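You operate a simulated robot arm through the tools that you are given. There is no shell and no other tool. Be economical: measure what you need, move in short steps, check, and stop when the job is done.

Carry out the task below with a simulated robot arm. There is one attempt and no reset: what you move stays moved.

Task
Put the white logger marked "29" from the top of the long yellow-legged bench on the square silver plate there and the white logger that says "72" on top of the steel tube with a black grip.

It is judged by the outcome, as a careful person would: the job done as asked, and still so three seconds after it is handed in. It fails if anything else is knocked over, pushed out of place, dropped, spilled or broken.

Robot
A 7-joint arm with a two-finger parallel gripper, fixed in place. Base frame: the origin is at the foot of the arm, x ahead of it, y to its left, z up. Lengths are in mm, angles in degrees, forces in N, time in s.
With the tool pointing down near the work surface it reaches from about 220 to 580 mm from the base axis. Its first joint turns from -66.0 to 66.0 degrees. Payload 2.5 kg.
The TCP is the grasp point between the finger pads, 23 mm short of the fingertips. In the tool frame z runs along the fingers and y along their closing line. Largest opening 94 mm; finger width 38, thickness 10; the body of the gripper, 54 by 96 mm, starts 39 mm behind the TCP.
Orientation is told as [roll, pitch, yaw] about the base's x, y, z axes, in that order, counted from this pose: with the fingers straight down and closing along the base's y, the tool's x points along the base's -x, its y along +y and its z along -z.

Tools
- The arm moves only by the tool drive_tool. Its argument "series" is a list of rows, each a list of 7 numbers: the gripper command, from -1 (shut) to 1 (fully open), values between in proportion, then the shift along the base's x, y, z in mm, then the turn, a rotation vector about the base's x, y, z in degrees. In form: [[hand, x, y, z, ax, ay, az], ...]. A call has 1 to 12 rows; each row shifts and turns the commanded pose from where the row before left it. A row lasts 0.2 s, in which the tool goes at most 50 mm and 8.6 degrees; a call with a longer step from one row to the next is refused whole, and so is a gripper value outside its range. A pose out of reach is approached as far as the arm can. The call stops where the force on the tool passes 40 N (or 10 N more than at its start, if that is more) or the arm is blocked; 0.2 s more then pass. The fingers move at their own pace (about 108 mm/s each) and stop on an object; they squeeze with about 43 N. The grip force told is the motor's: it shows also when the fingers shut on nothing. Time passes only in rows, and 0.2 s behind the last, so rows that do not move let the fingers close. It gives the time, the measured TCP pose, the force on the tool (base axes), the opening and the grip force at its end, in the units of the frame above (readings bear some noise).
- Cameras (640 x 400 px; columns grow to the right, rows downward): "scene" is fixed at [110.3, -405.2, 539.8]; the picture's right is [0.88, -0.47, 0.00], its down [-0.29, -0.54, -0.79] and it looks along [0.37, 0.70, -0.61] (base axes); focal length 239 px, centre (320, 200). "wrist" rides on the gripper at [-39, 0, -44] in the tool frame; the picture's right is [0.00, -1.00, 0.00], its down [0.97, 0.00, -0.24] and it looks along [0.24, 0.00, 0.97] (tool axes); focal length 218 px, centre (320, 200).
- snapshot(camera): a new picture of that camera. The clock stands still meanwhile.
- point_at(camera, pixels): for up to 12 pixels [column, row] of the newest picture of that camera ("zoom" is the newest enlarged one), the place [x, y, z] in the base frame of the surface seen there, good to about 2 mm. The clock stands still meanwhile.
- close_up(camera, box): a new picture of the part [left, top, right, bottom] of that camera's present view, enlarged. The clock stands still meanwhile.
- sign_off(): hands the job in; it is judged then, once.

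Go step by step. Measure first, check grasps and placings, and put right what went wrong. The budget is 60 turns and 22 pictures, counting those below and the enlarged ones. Unless the task says otherwise, let go and move clear before handing in, and close with one line.

The tools are called as name(argument=value, ...) on one line, values as JSON. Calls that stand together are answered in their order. drive_tool: Moves the arm, as the interface text tells. Its arguments: {"type":"object","properties":{"series":{"type":"array","items":{"type":"array","items":{"type":"number"}}}},"required":["series"]} The other tools are called the same way: snapshot (camera) takes a picture; point_at (camera, pixels) gives the place of the surface under pixels of a picture; close_up (camera, box) takes an enlarged picture of a part of a camera's view; sign_off () hands the job in.

At the start:

```text
time_s: 0.0
ee_pos: [432.1, -32.2, 320.6]
orientation: [-0.1, 0.0, 0.0]
ft_force: [0.2, 0.4, -0.6]
grip_width: 93.9
finger_force: 0.1
```

scene: 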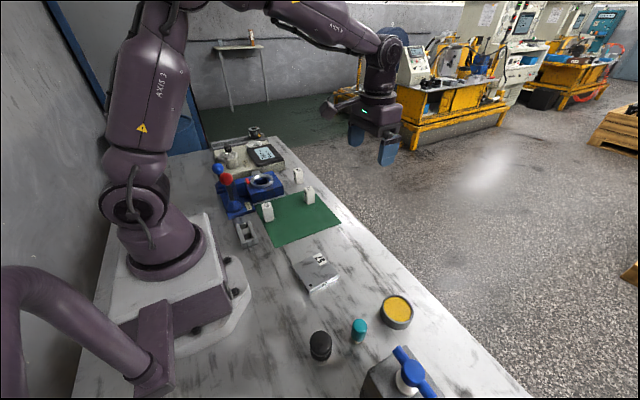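
wrist: 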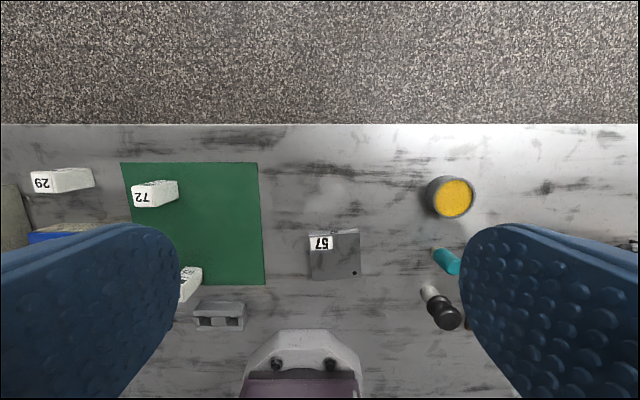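

The wrist picture shows loggers "29" at (62,181) and "72" at (155,193), a plate near (335,255), and a black-ended tube near (440,305). I'll enlarge these to see them better.

close_up(camera="scene", box=[280, 230, 440, 400])

close_up(camera="scene", box=[200, 120, 350, 250])

point_at(camera="wrist", pixels=[[445, 316], [428, 291], [335, 255], [312, 275], [358, 275], [358, 235], [312, 240], [155, 185], [62, 172], [446, 260], [452, 197], [80, 180]])

```text
2.35 times, centred on (360, 315) of scene
```

zoom: 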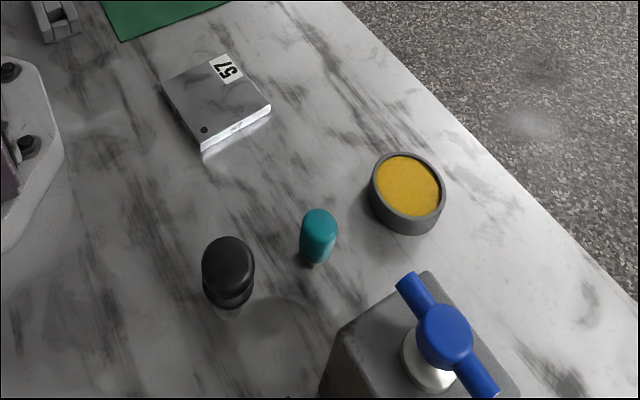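

```text
3.08 times, centred on (275, 185) of scene
```

zoom: 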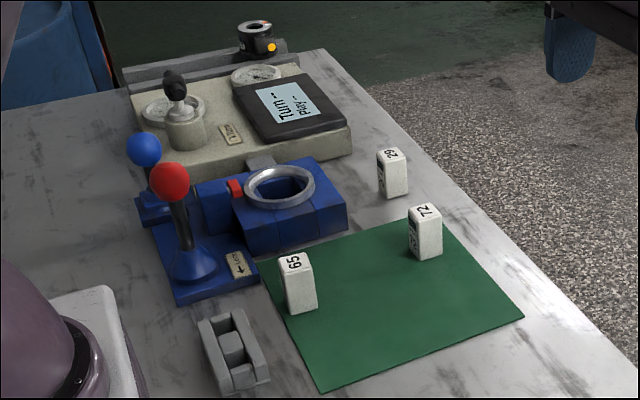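

```text
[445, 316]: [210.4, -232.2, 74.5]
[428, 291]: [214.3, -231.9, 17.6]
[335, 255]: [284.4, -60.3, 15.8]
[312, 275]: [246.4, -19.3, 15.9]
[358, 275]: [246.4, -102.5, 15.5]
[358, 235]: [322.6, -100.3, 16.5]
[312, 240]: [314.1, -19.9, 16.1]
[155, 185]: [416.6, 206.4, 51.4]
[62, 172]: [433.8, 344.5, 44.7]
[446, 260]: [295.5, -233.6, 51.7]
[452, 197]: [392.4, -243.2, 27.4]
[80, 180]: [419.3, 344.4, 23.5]
```

The black-gripped item stands near (210,-232) with its top at z of about 75. The silver plate's top is at z of about 16. Next I'll measure the loggers in the last enlarged picture.

point_at(camera="zoom", pixels=[[379, 152], [387, 164], [405, 160], [395, 149], [410, 207], [417, 221], [441, 216], [430, 204], [385, 185], [415, 250], [399, 180], [432, 240]])

close_up(camera="wrist", box=[0, 130, 200, 255])

close_up(camera="wrist", box=[400, 230, 480, 340])

```text
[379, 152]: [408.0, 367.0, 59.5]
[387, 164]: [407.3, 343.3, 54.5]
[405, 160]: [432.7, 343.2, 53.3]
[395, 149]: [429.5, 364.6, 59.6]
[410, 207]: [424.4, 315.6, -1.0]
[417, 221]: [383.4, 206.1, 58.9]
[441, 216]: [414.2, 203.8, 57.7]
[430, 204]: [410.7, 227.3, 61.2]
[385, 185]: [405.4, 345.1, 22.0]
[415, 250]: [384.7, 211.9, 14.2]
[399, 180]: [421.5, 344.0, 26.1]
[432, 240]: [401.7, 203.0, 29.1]
```

```text
3.20 times, centred on (100, 192) of wrist
```

zoom: 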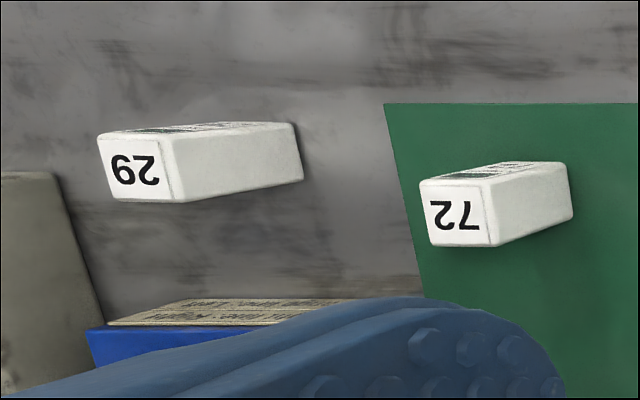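

```text
3.64 times, centred on (440, 285) of wrist
```

zoom: 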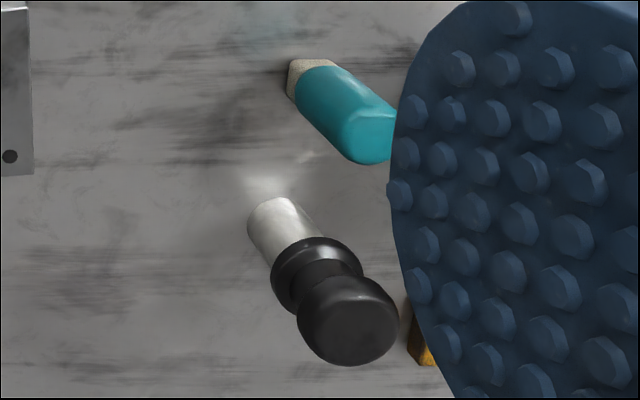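

Logger 29 is centred near (420,355) and 72 near (399,216), both about 58 tall. I still need clearances: the tan box near 29, and the blue valve and tube top near the place for 72.

point_at(camera="scene", pixels=[[411, 372], [400, 350], [372, 380], [281, 155], [283, 162], [262, 150], [321, 333], [313, 341], [329, 341], [321, 350], [285, 181], [359, 325]])

point_at(camera="zoom", pixels=[[347, 280], [300, 320], [345, 320], [392, 320], [345, 290], [345, 355], [270, 205], [250, 230], [420, 350]])

```text
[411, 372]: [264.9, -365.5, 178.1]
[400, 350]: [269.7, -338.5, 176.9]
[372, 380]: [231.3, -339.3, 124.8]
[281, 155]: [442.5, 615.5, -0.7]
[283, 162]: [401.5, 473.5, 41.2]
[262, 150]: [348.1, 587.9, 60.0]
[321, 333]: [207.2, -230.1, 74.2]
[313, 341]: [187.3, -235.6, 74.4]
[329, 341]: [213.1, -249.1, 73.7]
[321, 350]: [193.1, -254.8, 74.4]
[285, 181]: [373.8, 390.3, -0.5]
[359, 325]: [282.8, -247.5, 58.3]
```

```text
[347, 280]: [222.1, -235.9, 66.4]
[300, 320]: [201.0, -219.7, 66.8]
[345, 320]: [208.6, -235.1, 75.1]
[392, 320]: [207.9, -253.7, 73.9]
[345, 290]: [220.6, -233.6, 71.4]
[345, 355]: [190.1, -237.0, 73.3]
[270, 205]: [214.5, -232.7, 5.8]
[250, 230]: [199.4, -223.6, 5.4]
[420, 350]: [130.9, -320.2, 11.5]
```

The tan box is well clear of 29 (past y≈470), and the valve (y<-338) is about 50 mm beyond the gripper when it is over the tube. I'm moving above logger 29 now.

drive_tool(series=[[0.4, -1.3, 43, -18, 0, 0, 0], [0.4, -1.3, 43, -18, 0, 0, 0], [0.4, -1.3, 43, -18, 0, 0, 0], [0.4, -1.3, 43, -18, 0, 0, 0], [0.4, -1.3, 43, -18, 0, 0, 0], [0.4, -1.3, 43, -18, 0, 0, 0], [0.4, -1.3, 43, -18, 0, 0, 0], [0.4, -1.3, 43, -18, 0, 0, 0], [0.4, -1.3, 43, -18, 0, 0, 0], [0.4, 0, 0, 0, 0, 0, 0]])

snapshot(camera="wrist")

```text
time_s: 2.2
ee_pos: [420.2, 354.3, 156.9]
orientation: [0.1, -0.1, 0.0]
ft_force: [0.6, -0.5, 0.8]
grip_width: 66.0
finger_force: 0.1
```

```text
15 pictures are left
```

wrist: 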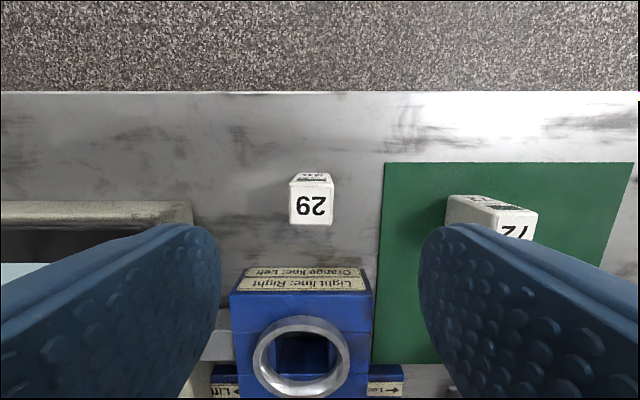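

point_at(camera="wrist", pixels=[[292, 184], [332, 184], [292, 222], [332, 220], [312, 205], [302, 285], [192, 210], [300, 335], [312, 176]])

```text
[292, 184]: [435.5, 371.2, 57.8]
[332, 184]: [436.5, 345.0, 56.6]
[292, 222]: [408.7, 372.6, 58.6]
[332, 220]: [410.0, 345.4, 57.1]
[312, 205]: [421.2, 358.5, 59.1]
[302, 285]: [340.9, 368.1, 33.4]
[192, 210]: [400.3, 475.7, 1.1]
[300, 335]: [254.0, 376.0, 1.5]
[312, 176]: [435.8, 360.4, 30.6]
```

Logger 29's top spans x 409–436 and y 345–372, so its centre is (422.5,358.5). I'll descend to z of about 38 and grip.

drive_tool(series=[[0.4, 2.3, 4.2, -20, 0, 0, 0], [0.4, 0, 0, -40, 0, 0, 0], [0.4, 0, 0, -40, 0, 0, 0], [0.4, 0, 0, -18, 0, 0, 0], [0.4, 0, 0, 0, 0, 0, 0], [-1, 0, 0, 0, 0, 0, 0], [-1, 0, 0, 0, 0, 0, 0], [-1, 0, 0, 0, 0, 0, 0]])

```text
time_s: 4.0
ee_pos: [423.2, 357.8, 37.7]
orientation: [0.0, 0.0, 0.2]
ft_force: [-1.4, -0.6, -0.4]
grip_width: 30.3
finger_force: 43.2
```

The grip holds at 30 mm and 43 N. I'll lift and carry it over the plate centre at about (284,-61).

drive_tool(series=[[-1, 0, 0, 30, 0, 0, 0], [-1, 0, 0, 45, 0, 0, 0], [-1, 0, 0, 45, 0, 0, 0], [-1, -10, -46, 0, 0, 0, 0], [-1, -14, -46, 0, 0, 0, 0], [-1, -16, -46, 0, 0, 0, 0], [-1, -16, -46, 0, 0, 0, 0], [-1, -16, -46, 0, 0, 0, 0], [-1, -16, -46, 0, 0, 0, 0], [-1, -16, -46, 0, 0, 0, 0], [-1, -16, -46, 0, 0, 0, 0], [-1, -16, -46, 0, 0, 0, 0]])

snapshot(camera="wrist")

```text
time_s: 6.6
ee_pos: [285.7, -58.6, 161.5]
orientation: [0.0, 0.1, 0.0]
ft_force: [0.9, -0.4, -1.7]
grip_width: 30.2
finger_force: 43.1
```

```text
14 pictures are left
```

wrist: 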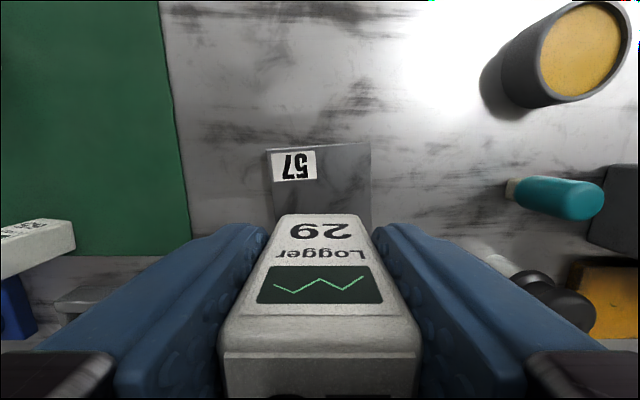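

Logger 29 hangs upright over the plate; the face I see is its +x front. I'll check the plate's far edge before lowering.

point_at(camera="wrist", pixels=[[270, 155], [367, 148], [372, 200], [320, 205], [272, 205], [320, 218], [320, 345], [545, 300], [585, 320], [535, 275]])

close_up(camera="scene", box=[260, 180, 420, 310])

```text
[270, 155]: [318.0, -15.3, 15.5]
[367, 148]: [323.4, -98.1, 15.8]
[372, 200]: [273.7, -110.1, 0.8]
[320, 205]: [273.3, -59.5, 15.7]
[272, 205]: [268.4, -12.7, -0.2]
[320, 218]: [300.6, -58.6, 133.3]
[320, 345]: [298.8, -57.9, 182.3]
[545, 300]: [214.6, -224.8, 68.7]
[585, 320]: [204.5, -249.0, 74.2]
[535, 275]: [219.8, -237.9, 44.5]
```

```text
3.08 times, centred on (340, 245) of scene
```

zoom: 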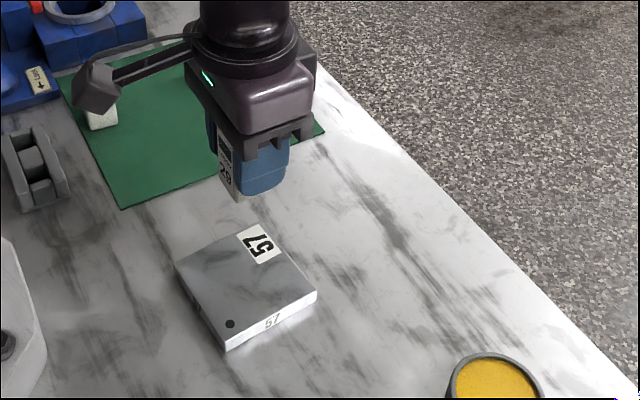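

The plate spans about x 242–321 and y -100 to -17, so the logger is over its middle. I'll lower it, taking the last few millimetres slowly.

drive_tool(series=[[-1, -3, 0, -35, 0, 0, 0], [-1, 0, 0, -40, 0, 0, 0], [-1, 0, 0, -25, 0, 0, 0], [-1, 0, 0, -4, 0, 0, 0], [-1, 0, 0, -1.5, 0, 0, 0], [-1, 0, 0, -1.5, 0, 0, 0], [-1, 0, 0, 0, 0, 0, 0]])

```text
time_s: 8.2
ee_pos: [282.0, -56.2, 53.7]
orientation: [0.0, -0.1, 0.0]
ft_force: [0.2, 0.2, 4.6]
grip_width: 30.1
finger_force: 43.5
```

A light upward force of 4.6 N shows the logger resting on the plate. I'll open and rise straight up.

drive_tool(series=[[-0.2, 0, 0, 0, 0, 0, 0], [0.3, 0, 0, 0, 0, 0, 0], [0.3, 0, 0, 0, 0, 0, 0], [0.3, 0, 0, 20, 0, 0, 0], [0.3, 0, 0, 40, 0, 0, 0], [0.3, 0, 0, 40, 0, 0, 0], [0.3, 16, 40, 10, 0, 0, 0], [0.3, 20, 45, 0, 0, 0, 0], [0.3, 20, 45, 0, 0, 0, 0], [0.3, 20, 45, 0, 0, 0, 0], [0.3, 20, 45, 0, 0, 0, 0], [0.3, 20, 45, 0, 0, 0, 0]])

snapshot(camera="wrist")

snapshot(camera="scene")

```text
time_s: 10.8
ee_pos: [398.4, 209.6, 163.5]
orientation: [0.1, 0.0, -0.2]
ft_force: [0.3, -0.6, 0.1]
grip_width: 61.0
finger_force: 0.0
```

```text
12 pictures are left
```

wrist: 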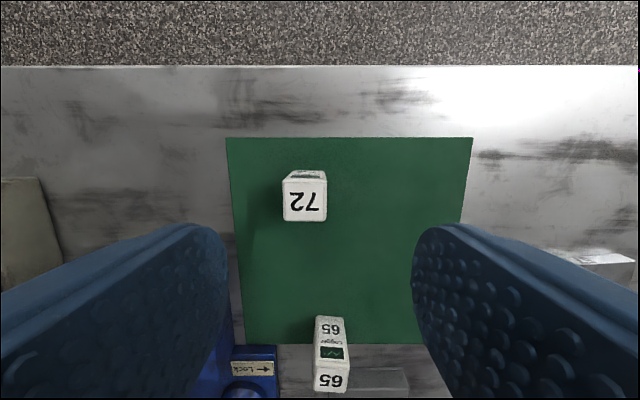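

```text
11 pictures are left
```

scene: 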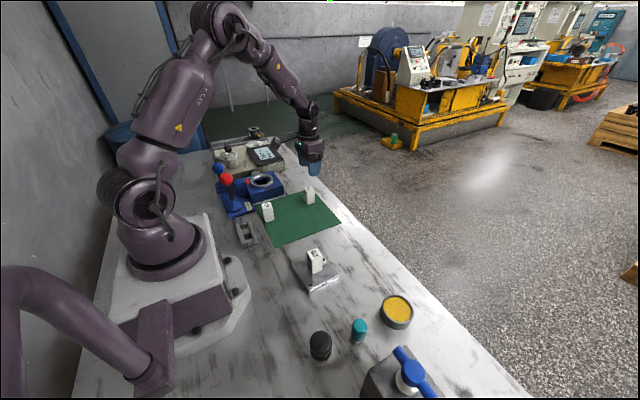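

Logger 29 stands on the plate at scene (316,262). Next I'll measure 72's top, at wrist (305,200).

point_at(camera="wrist", pixels=[[285, 182], [325, 181], [285, 219], [325, 219], [305, 200]])

```text
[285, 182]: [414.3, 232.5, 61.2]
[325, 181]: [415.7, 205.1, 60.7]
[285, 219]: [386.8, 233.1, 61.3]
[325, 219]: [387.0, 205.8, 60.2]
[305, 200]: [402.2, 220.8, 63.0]
```

The 72 logger is centred at (401,219). I'll descend to z of about 38 and grip.

drive_tool(series=[[0.3, 2.6, 9.4, -20, 0, 0, 0], [0.3, 0, 0, -40, 0, 0, 0], [0.3, 0, 0, -40, 0, 0, 0], [0.3, 0, 0, -24, 0, 0, 0], [0.3, 0, 0, 0, 0, 0, 0], [-1, 0, 0, 0, 0, 0, 0], [-1, 0, 0, 0, 0, 0, 0], [-1, 0, 0, 0, 0, 0, 0], [-1, 0, 0, 30, 0, 0, 0], [-1, 0, 0, 45, 0, 0, 0], [-1, 0, 0, 45, 0, 0, 0], [-1, 0, 0, 10, 0, 0, 0]])

```text
time_s: 13.4
ee_pos: [403.1, 215.6, 167.0]
orientation: [0.0, 0.0, 0.0]
ft_force: [-0.4, -0.3, 0.2]
grip_width: 30.4
finger_force: 43.0
```

72 is gripped at 30 mm and lifted. I'll carry it to (215,-120) at a high z, so the wrist camera can see the tube top beside the fingers.

drive_tool(series=[[-1, -20.9, -37.3, 5.4, 0, 0, 0], [-1, -20.9, -37.3, 5.4, 0, 0, 0], [-1, -20.9, -37.3, 5.4, 0, 0, 0], [-1, -20.9, -37.3, 5.4, 0, 0, 0], [-1, -20.9, -37.3, 5.4, 0, 0, 0], [-1, -20.9, -37.3, 5.4, 0, 0, 0], [-1, -20.9, -37.3, 5.4, 0, 0, 0], [-1, -20.9, -37.3, 5.4, 0, 0, 0], [-1, -20.9, -37.3, 5.4, 0, 0, 0], [-1, 0, 0, 0, 0, 0, 0]])

snapshot(camera="wrist")

```text
time_s: 15.6
ee_pos: [210.4, -117.5, 215.8]
orientation: [0.0, -0.1, 0.1]
ft_force: [0.2, -0.8, -0.1]
grip_width: 30.3
finger_force: 43.1
```

```text
10 pictures are left
```

wrist: 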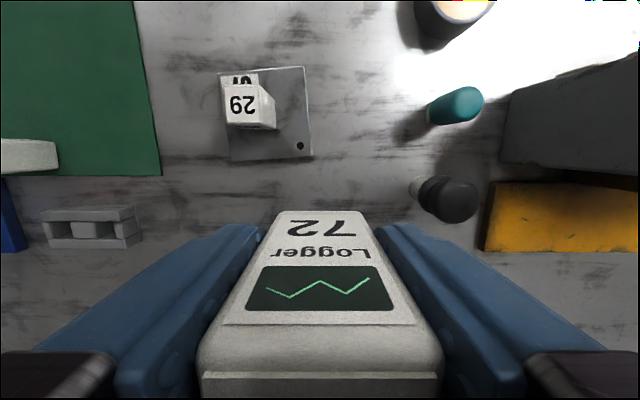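

The tube top is visible at wrist (458,202). I'll enlarge that area to find its centre precisely.

close_up(camera="wrist", box=[396, 165, 492, 225])

point_at(camera="wrist", pixels=[[320, 213], [275, 322], [413, 322], [320, 320], [560, 240], [500, 200]])

```text
6.67 times, centred on (444, 195) of wrist
```

zoom: 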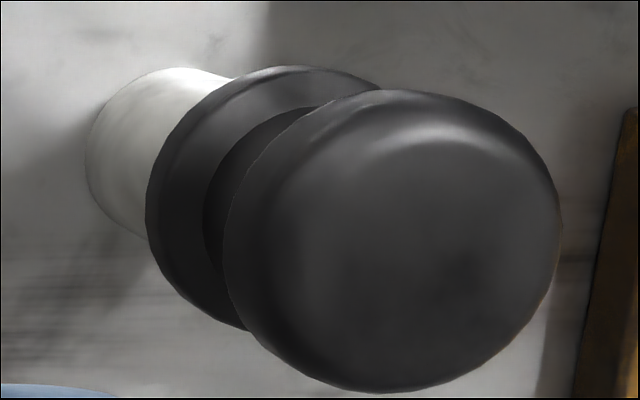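

```text
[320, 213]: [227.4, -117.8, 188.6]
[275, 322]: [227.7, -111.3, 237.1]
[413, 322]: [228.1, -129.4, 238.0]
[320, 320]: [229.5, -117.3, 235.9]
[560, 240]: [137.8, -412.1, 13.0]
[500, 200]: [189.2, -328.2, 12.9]
```

point_at(camera="zoom", pixels=[[420, 95], [420, 130], [420, 180], [420, 240], [420, 320], [420, 380], [280, 240], [320, 240], [360, 240], [480, 240], [520, 240], [550, 240]])

```text
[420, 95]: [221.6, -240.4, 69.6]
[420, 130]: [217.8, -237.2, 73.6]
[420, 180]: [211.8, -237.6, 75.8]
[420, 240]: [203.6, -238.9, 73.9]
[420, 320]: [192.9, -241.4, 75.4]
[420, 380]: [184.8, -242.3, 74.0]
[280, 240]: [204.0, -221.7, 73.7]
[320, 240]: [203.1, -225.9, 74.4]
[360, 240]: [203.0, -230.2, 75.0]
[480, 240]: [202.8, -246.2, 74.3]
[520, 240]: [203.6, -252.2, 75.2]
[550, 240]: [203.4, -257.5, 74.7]
```

The tube's top is centred near (203.5,-238.5) at z of about 75, with a flat about 30 across. I'll check the valve block's clearance and the logger's exact position in the grip before moving over.

point_at(camera="wrist", pixels=[[510, 110], [510, 150], [560, 150], [620, 80], [560, 90], [625, 160], [285, 214], [355, 214], [225, 320], [410, 320], [335, 235], [320, 350]])

```text
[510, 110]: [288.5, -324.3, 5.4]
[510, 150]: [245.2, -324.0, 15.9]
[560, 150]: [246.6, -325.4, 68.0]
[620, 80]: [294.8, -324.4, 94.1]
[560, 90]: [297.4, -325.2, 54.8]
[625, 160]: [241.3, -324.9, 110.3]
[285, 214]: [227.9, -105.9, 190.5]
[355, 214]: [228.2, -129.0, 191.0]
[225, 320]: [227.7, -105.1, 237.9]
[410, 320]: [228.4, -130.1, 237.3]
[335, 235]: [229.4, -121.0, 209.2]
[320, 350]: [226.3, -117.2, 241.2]
```

The valve face is at y≈-325, which leaves about 38 mm to the gripper. The logger's centre is at about (213.7,-117.5), so I'll shift by (-10.2,-121) and then come down partway.

drive_tool(series=[[-1, -3.4, -40.3, 0, 0, 0, 0], [-1, -3.4, -40.3, 0, 0, 0, 0], [-1, -3.4, -40.4, 0, 0, 0, 0], [-1, 0, 0, -30, 0, 0, 0], [-1, 0, 0, -30, 0, 0, 0], [-1, 0, 0, -20, 0, 0, 0], [-1, 0, 0, 0, 0, 0, 0]])

snapshot(camera="wrist")

close_up(camera="scene", box=[256, 260, 416, 380])

```text
time_s: 17.2
ee_pos: [202.4, -238.0, 135.5]
orientation: [0.1, 0.0, 0.0]
ft_force: [-0.8, 0.2, -0.2]
grip_width: 30.3
finger_force: 42.8
```

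```text
8 pictures are left
```

wrist: 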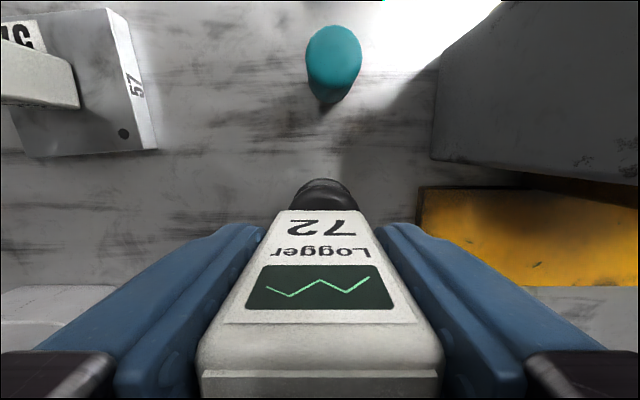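

```text
3.33 times, centred on (336, 320) of scene
```

zoom: 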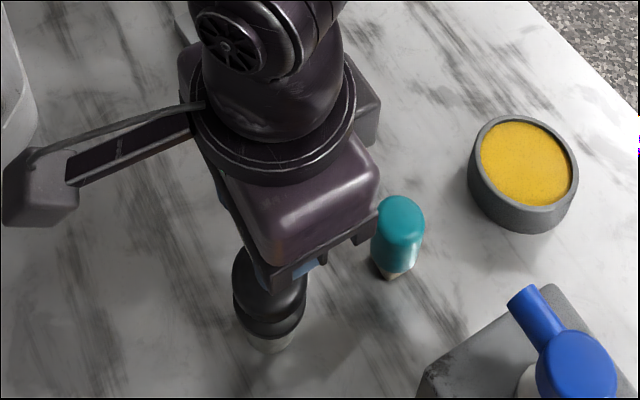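

The cap shows just beyond the logger's bottom edge at wrist (323,190), laterally aligned. I'll measure both to check.

close_up(camera="wrist", box=[270, 165, 374, 230])

point_at(camera="wrist", pixels=[[323, 182], [323, 190], [323, 205], [293, 198], [354, 198], [323, 213], [286, 216], [360, 216], [300, 190], [345, 190]])

```text
6.15 times, centred on (322, 198) of wrist
```

zoom: 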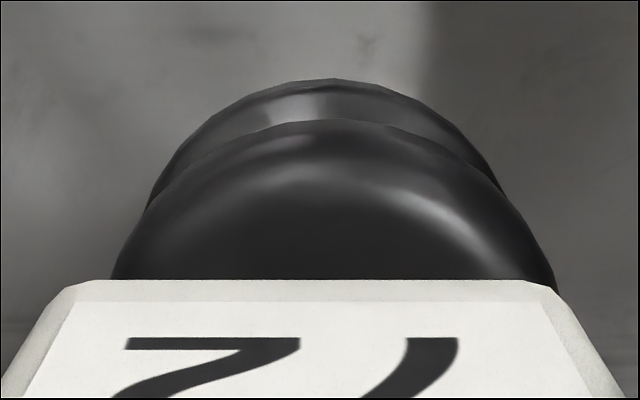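

```text
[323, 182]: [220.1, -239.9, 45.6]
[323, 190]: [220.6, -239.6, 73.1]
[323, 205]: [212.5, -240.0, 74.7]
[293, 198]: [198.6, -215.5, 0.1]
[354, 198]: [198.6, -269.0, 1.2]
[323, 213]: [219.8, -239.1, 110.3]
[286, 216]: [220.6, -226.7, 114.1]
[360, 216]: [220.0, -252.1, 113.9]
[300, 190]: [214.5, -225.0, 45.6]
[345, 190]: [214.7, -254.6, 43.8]
```

The logger's centre is near (205.3,-239.3) and the tube axis is near (203.6,-239.3). I'll shift x by -1.6 and lower to just above contact.

drive_tool(series=[[-1, -1.6, 0, 0, 0, 0, 0], [-1, 0, 0, -10, 0, 0, 0], [-1, 0, 0, -8, 0, 0, 0], [-1, 0, 0, -2, 0, 0, 0], [-1, 0, 0, 0, 0, 0, 0]])

```text
time_s: 18.4
ee_pos: [202.8, -238.6, 117.3]
orientation: [0.0, -0.1, 0.0]
ft_force: [0.1, -0.7, -0.5]
grip_width: 30.2
finger_force: 43.3
```

There is no contact yet at z≈117. I'll step down gently.

drive_tool(series=[[-1, 0, 0, -1.5, 0, 0, 0], [-1, 0, 0, -1, 0, 0, 0], [-1, 0, 0, 0, 0, 0, 0]])

```text
time_s: 19.2
ee_pos: [202.0, -236.7, 115.6]
orientation: [0.0, -0.1, 0.0]
ft_force: [-0.5, 0.6, -0.5]
grip_width: 30.2
finger_force: 42.4
```

drive_tool(series=[[-1, 0, 0, -1, 0, 0, 0], [-1, 0, 0, 0, 0, 0, 0]])

close_up(camera="wrist", box=[270, 165, 374, 230])

```text
time_s: 19.8
ee_pos: [200.7, -237.4, 113.9]
orientation: [0.0, 0.0, 0.0]
ft_force: [-0.1, 0.0, 0.1]
grip_width: 30.2
finger_force: 43.4
```

```text
6.15 times, centred on (322, 198) of wrist
```

zoom: 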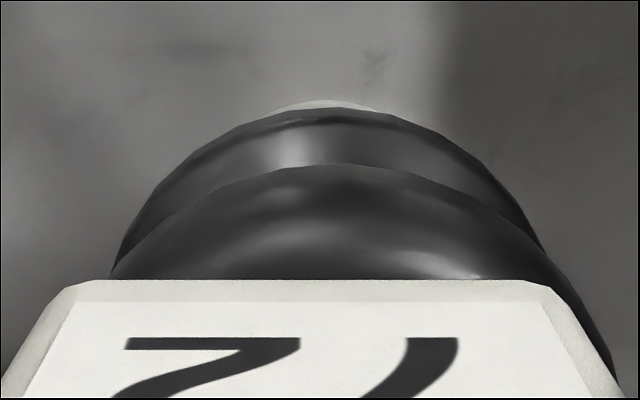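

Still no contact at z≈114. The cap looks shifted right of the logger by about 1–2 mm (cap centre about 335, logger centre about 313 in the zoom), so I'll measure both.

point_at(camera="zoom", pixels=[[340, 172], [340, 200], [340, 260], [130, 272], [200, 230], [480, 225], [550, 285], [600, 365], [320, 290], [100, 290], [530, 290], [320, 380]])

```text
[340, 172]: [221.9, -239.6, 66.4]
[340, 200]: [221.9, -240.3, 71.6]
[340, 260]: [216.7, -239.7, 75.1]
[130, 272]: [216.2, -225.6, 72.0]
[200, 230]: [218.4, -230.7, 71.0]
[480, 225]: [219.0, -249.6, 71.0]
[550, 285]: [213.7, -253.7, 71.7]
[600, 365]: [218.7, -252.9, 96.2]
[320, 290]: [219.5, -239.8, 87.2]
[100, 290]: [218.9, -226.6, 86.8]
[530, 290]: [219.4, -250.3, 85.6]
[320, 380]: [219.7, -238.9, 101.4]
```

The logger is off by about 1 mm in y and in x. I'll correct that and keep stepping down.

drive_tool(series=[[-1, -0.8, -1, 0, 0, 0, 0], [-1, 0, 0, -1, 0, 0, 0], [-1, 0, 0, 0, 0, 0, 0]])

```text
time_s: 20.6
ee_pos: [200.6, -237.8, 113.2]
orientation: [0.1, -0.1, -0.1]
ft_force: [0.4, -0.6, 0.0]
grip_width: 30.3
finger_force: 43.0
```

drive_tool(series=[[-1, 0, 0, -1, 0, 0, 0], [-1, 0, 0, 0, 0, 0, 0]])

```text
time_s: 21.2
ee_pos: [199.7, -239.6, 112.6]
orientation: [0.0, 0.0, 0.0]
ft_force: [-0.1, -0.8, -1.3]
grip_width: 30.3
finger_force: 43.7
```

Combining the pixel geometry, the logger is within about 1–1.5 mm of the tube axis, well inside the roughly 14 mm tipping margin. I'll continue down to contact.

drive_tool(series=[[-1, -0.6, 0, -1, 0, 0, 0], [-1, 0, 0, 0, 0, 0, 0]])

```text
time_s: 21.8
ee_pos: [201.8, -239.2, 111.6]
orientation: [0.0, 0.0, 0.1]
ft_force: [0.2, 0.0, -0.2]
grip_width: 30.4
finger_force: 42.7
```

drive_tool(series=[[-1, 0, 0, -1, 0, 0, 0], [-1, 0, 0, 0, 0, 0, 0]])

```text
time_s: 22.4
ee_pos: [200.6, -239.5, 110.5]
orientation: [0.0, 0.0, 0.0]
ft_force: [0.1, -0.9, -1.5]
grip_width: 30.4
finger_force: 43.4
```

drive_tool(series=[[-1, 0, 0, -1, 0, 0, 0], [-1, 0, 0, 0, 0, 0, 0]])

close_up(camera="scene", box=[296, 300, 376, 370])

```text
time_s: 23.0
ee_pos: [202.2, -239.6, 109.1]
orientation: [0.0, 0.0, 0.0]
ft_force: [-0.1, 0.1, -0.6]
grip_width: 30.2
finger_force: 43.0
```

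```text
5.71 times, centred on (336, 335) of scene
```

zoom: 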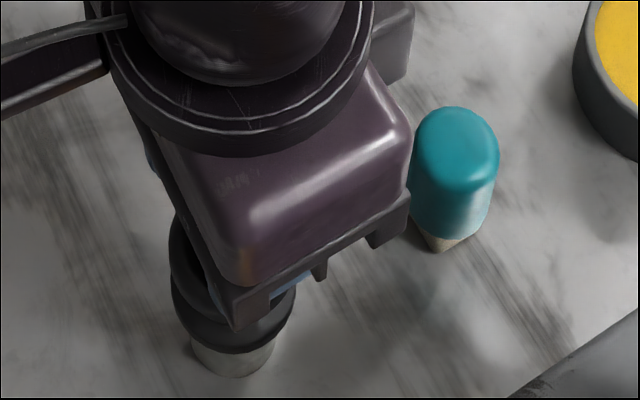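

The scene view is blocked by the gripper and there is still no contact. I'll keep stepping down.

drive_tool(series=[[-1, 0, 0, -1, 0, 0, 0], [-1, 0, 0, 0, 0, 0, 0]])

```text
time_s: 23.6
ee_pos: [201.1, -240.3, 107.9]
orientation: [0.0, -0.1, 0.1]
ft_force: [-0.5, 0.5, -0.1]
grip_width: 30.7
finger_force: 42.9
```

close_up(camera="wrist", box=[260, 160, 380, 235])

point_at(camera="zoom", pixels=[[330, 255], [330, 262], [330, 275], [330, 240], [330, 220], [100, 280], [540, 280]])

```text
5.33 times, centred on (320, 198) of wrist
```

zoom: 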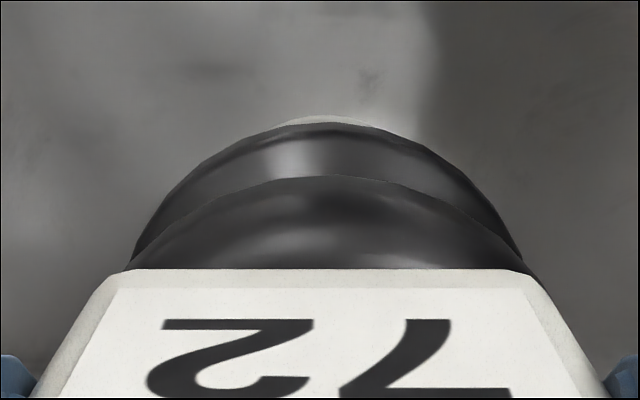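

```text
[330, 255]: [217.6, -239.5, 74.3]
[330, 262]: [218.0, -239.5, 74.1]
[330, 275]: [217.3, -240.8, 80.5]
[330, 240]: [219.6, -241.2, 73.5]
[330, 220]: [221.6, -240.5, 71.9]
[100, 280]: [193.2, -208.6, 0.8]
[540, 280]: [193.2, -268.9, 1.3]
```

The logger's visible bottom edge is at z≈80, so a few millimetres remain. The cap (125–530) is centred behind the logger (108–537), so I'll continue down.

drive_tool(series=[[-1, 0, 0, -1, 0, 0, 0], [-1, 0, 0, -1, 0, 0, 0], [-1, 0, 0, 0, 0, 0, 0]])

```text
time_s: 24.4
ee_pos: [200.8, -241.8, 107.0]
orientation: [-0.2, -0.2, 0.0]
ft_force: [-4.2, 1.1, 25.5]
grip_width: 30.4
finger_force: 43.0
```

Contact at 25.5 N. I'll back off about 0.8 mm to relax it before releasing.

drive_tool(series=[[-1, 0, 0, 0.7, 0, 0, 0], [-1, 0, 0, 0, 0, 0, 0]])

```text
time_s: 25.0
ee_pos: [201.3, -238.6, 106.8]
orientation: [-0.2, -0.1, 0.0]
ft_force: [-1.4, -3.4, 14.2]
grip_width: 30.4
finger_force: 42.5
```

drive_tool(series=[[-1, 0, 0, 0.5, 0, 0, 0], [-1, 0, 0, 0, 0, 0, 0]])

```text
time_s: 25.6
ee_pos: [202.3, -239.1, 107.2]
orientation: [0.0, 0.0, 0.0]
ft_force: [-0.9, -2.5, 8.0]
grip_width: 30.4
finger_force: 42.9
```

Contact is light now at 8 N. I'll open gently and let it settle before lifting.

drive_tool(series=[[-0.3, 0, 0, 0.2, 0, 0, 0], [-0.2, 0, 0, 0, 0, 0, 0], [0, 0, 0, 0, 0, 0, 0], [0.2, 0, 0, 0, 0, 0, 0], [0.2, 0, 0, 0, 0, 0, 0]])

close_up(camera="wrist", box=[160, 100, 480, 400])

```text
time_s: 26.8
ee_pos: [201.4, -239.4, 107.8]
orientation: [0.0, 0.0, 0.0]
ft_force: [0.3, -0.5, -1.1]
grip_width: 56.2
finger_force: 0.0
```

```text
1.33 times, centred on (320, 250) of wrist
```

zoom: 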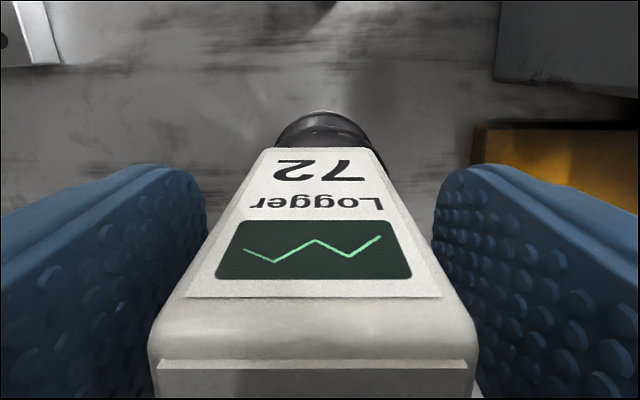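

The logger stands steady on the cap with clear gaps to both fingers. I'll rise straight up and move away.

drive_tool(series=[[0.2, 0, 0, 15, 0, 0, 0], [0.2, 0, 0, 30, 0, 0, 0], [0.2, 0, 0, 40, 0, 0, 0], [0.2, 0, 0, 40, 0, 0, 0], [0.2, 10, 35, 20, 0, 0, 0], [0.2, 15, 40, 10, 0, 0, 0], [0.2, 15, 40, 0, 0, 0, 0], [0.2, 15, 45, 0, 0, 0, 0], [0.2, 15, 45, 0, 0, 0, 0], [0.2, 15, 45, 0, 0, 0, 0], [0.2, 0, 0, 0, 0, 0, 0]])

close_up(camera="scene", box=[200, 150, 440, 400])

```text
time_s: 29.2
ee_pos: [284.3, 10.4, 260.2]
orientation: [0.0, -0.1, -0.1]
ft_force: [0.1, 0.9, 0.3]
grip_width: 56.3
finger_force: 0.1
```

```text
1.60 times, centred on (320, 275) of scene
```

zoom: 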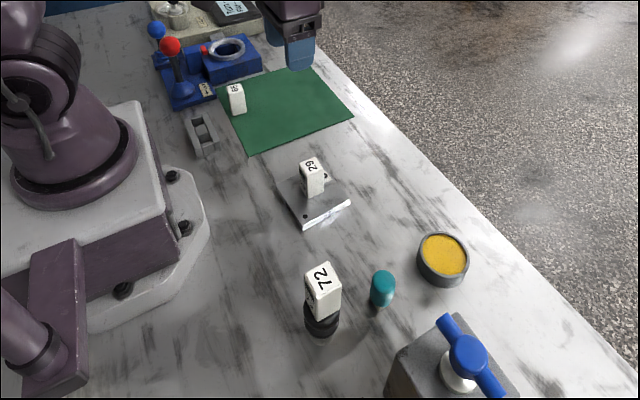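

Both loggers stand upright, 29 on the silver plate at zoom (312,180) and 72 on the black-gripped tube at (322,290). Nothing else has moved, so I'm handing it in.

sign_off()

```text
The job is handed in.
```

Logger 29 is standing on the square silver plate and logger 72 is standing on top of the black-gripped steel tube; nothing else was moved.
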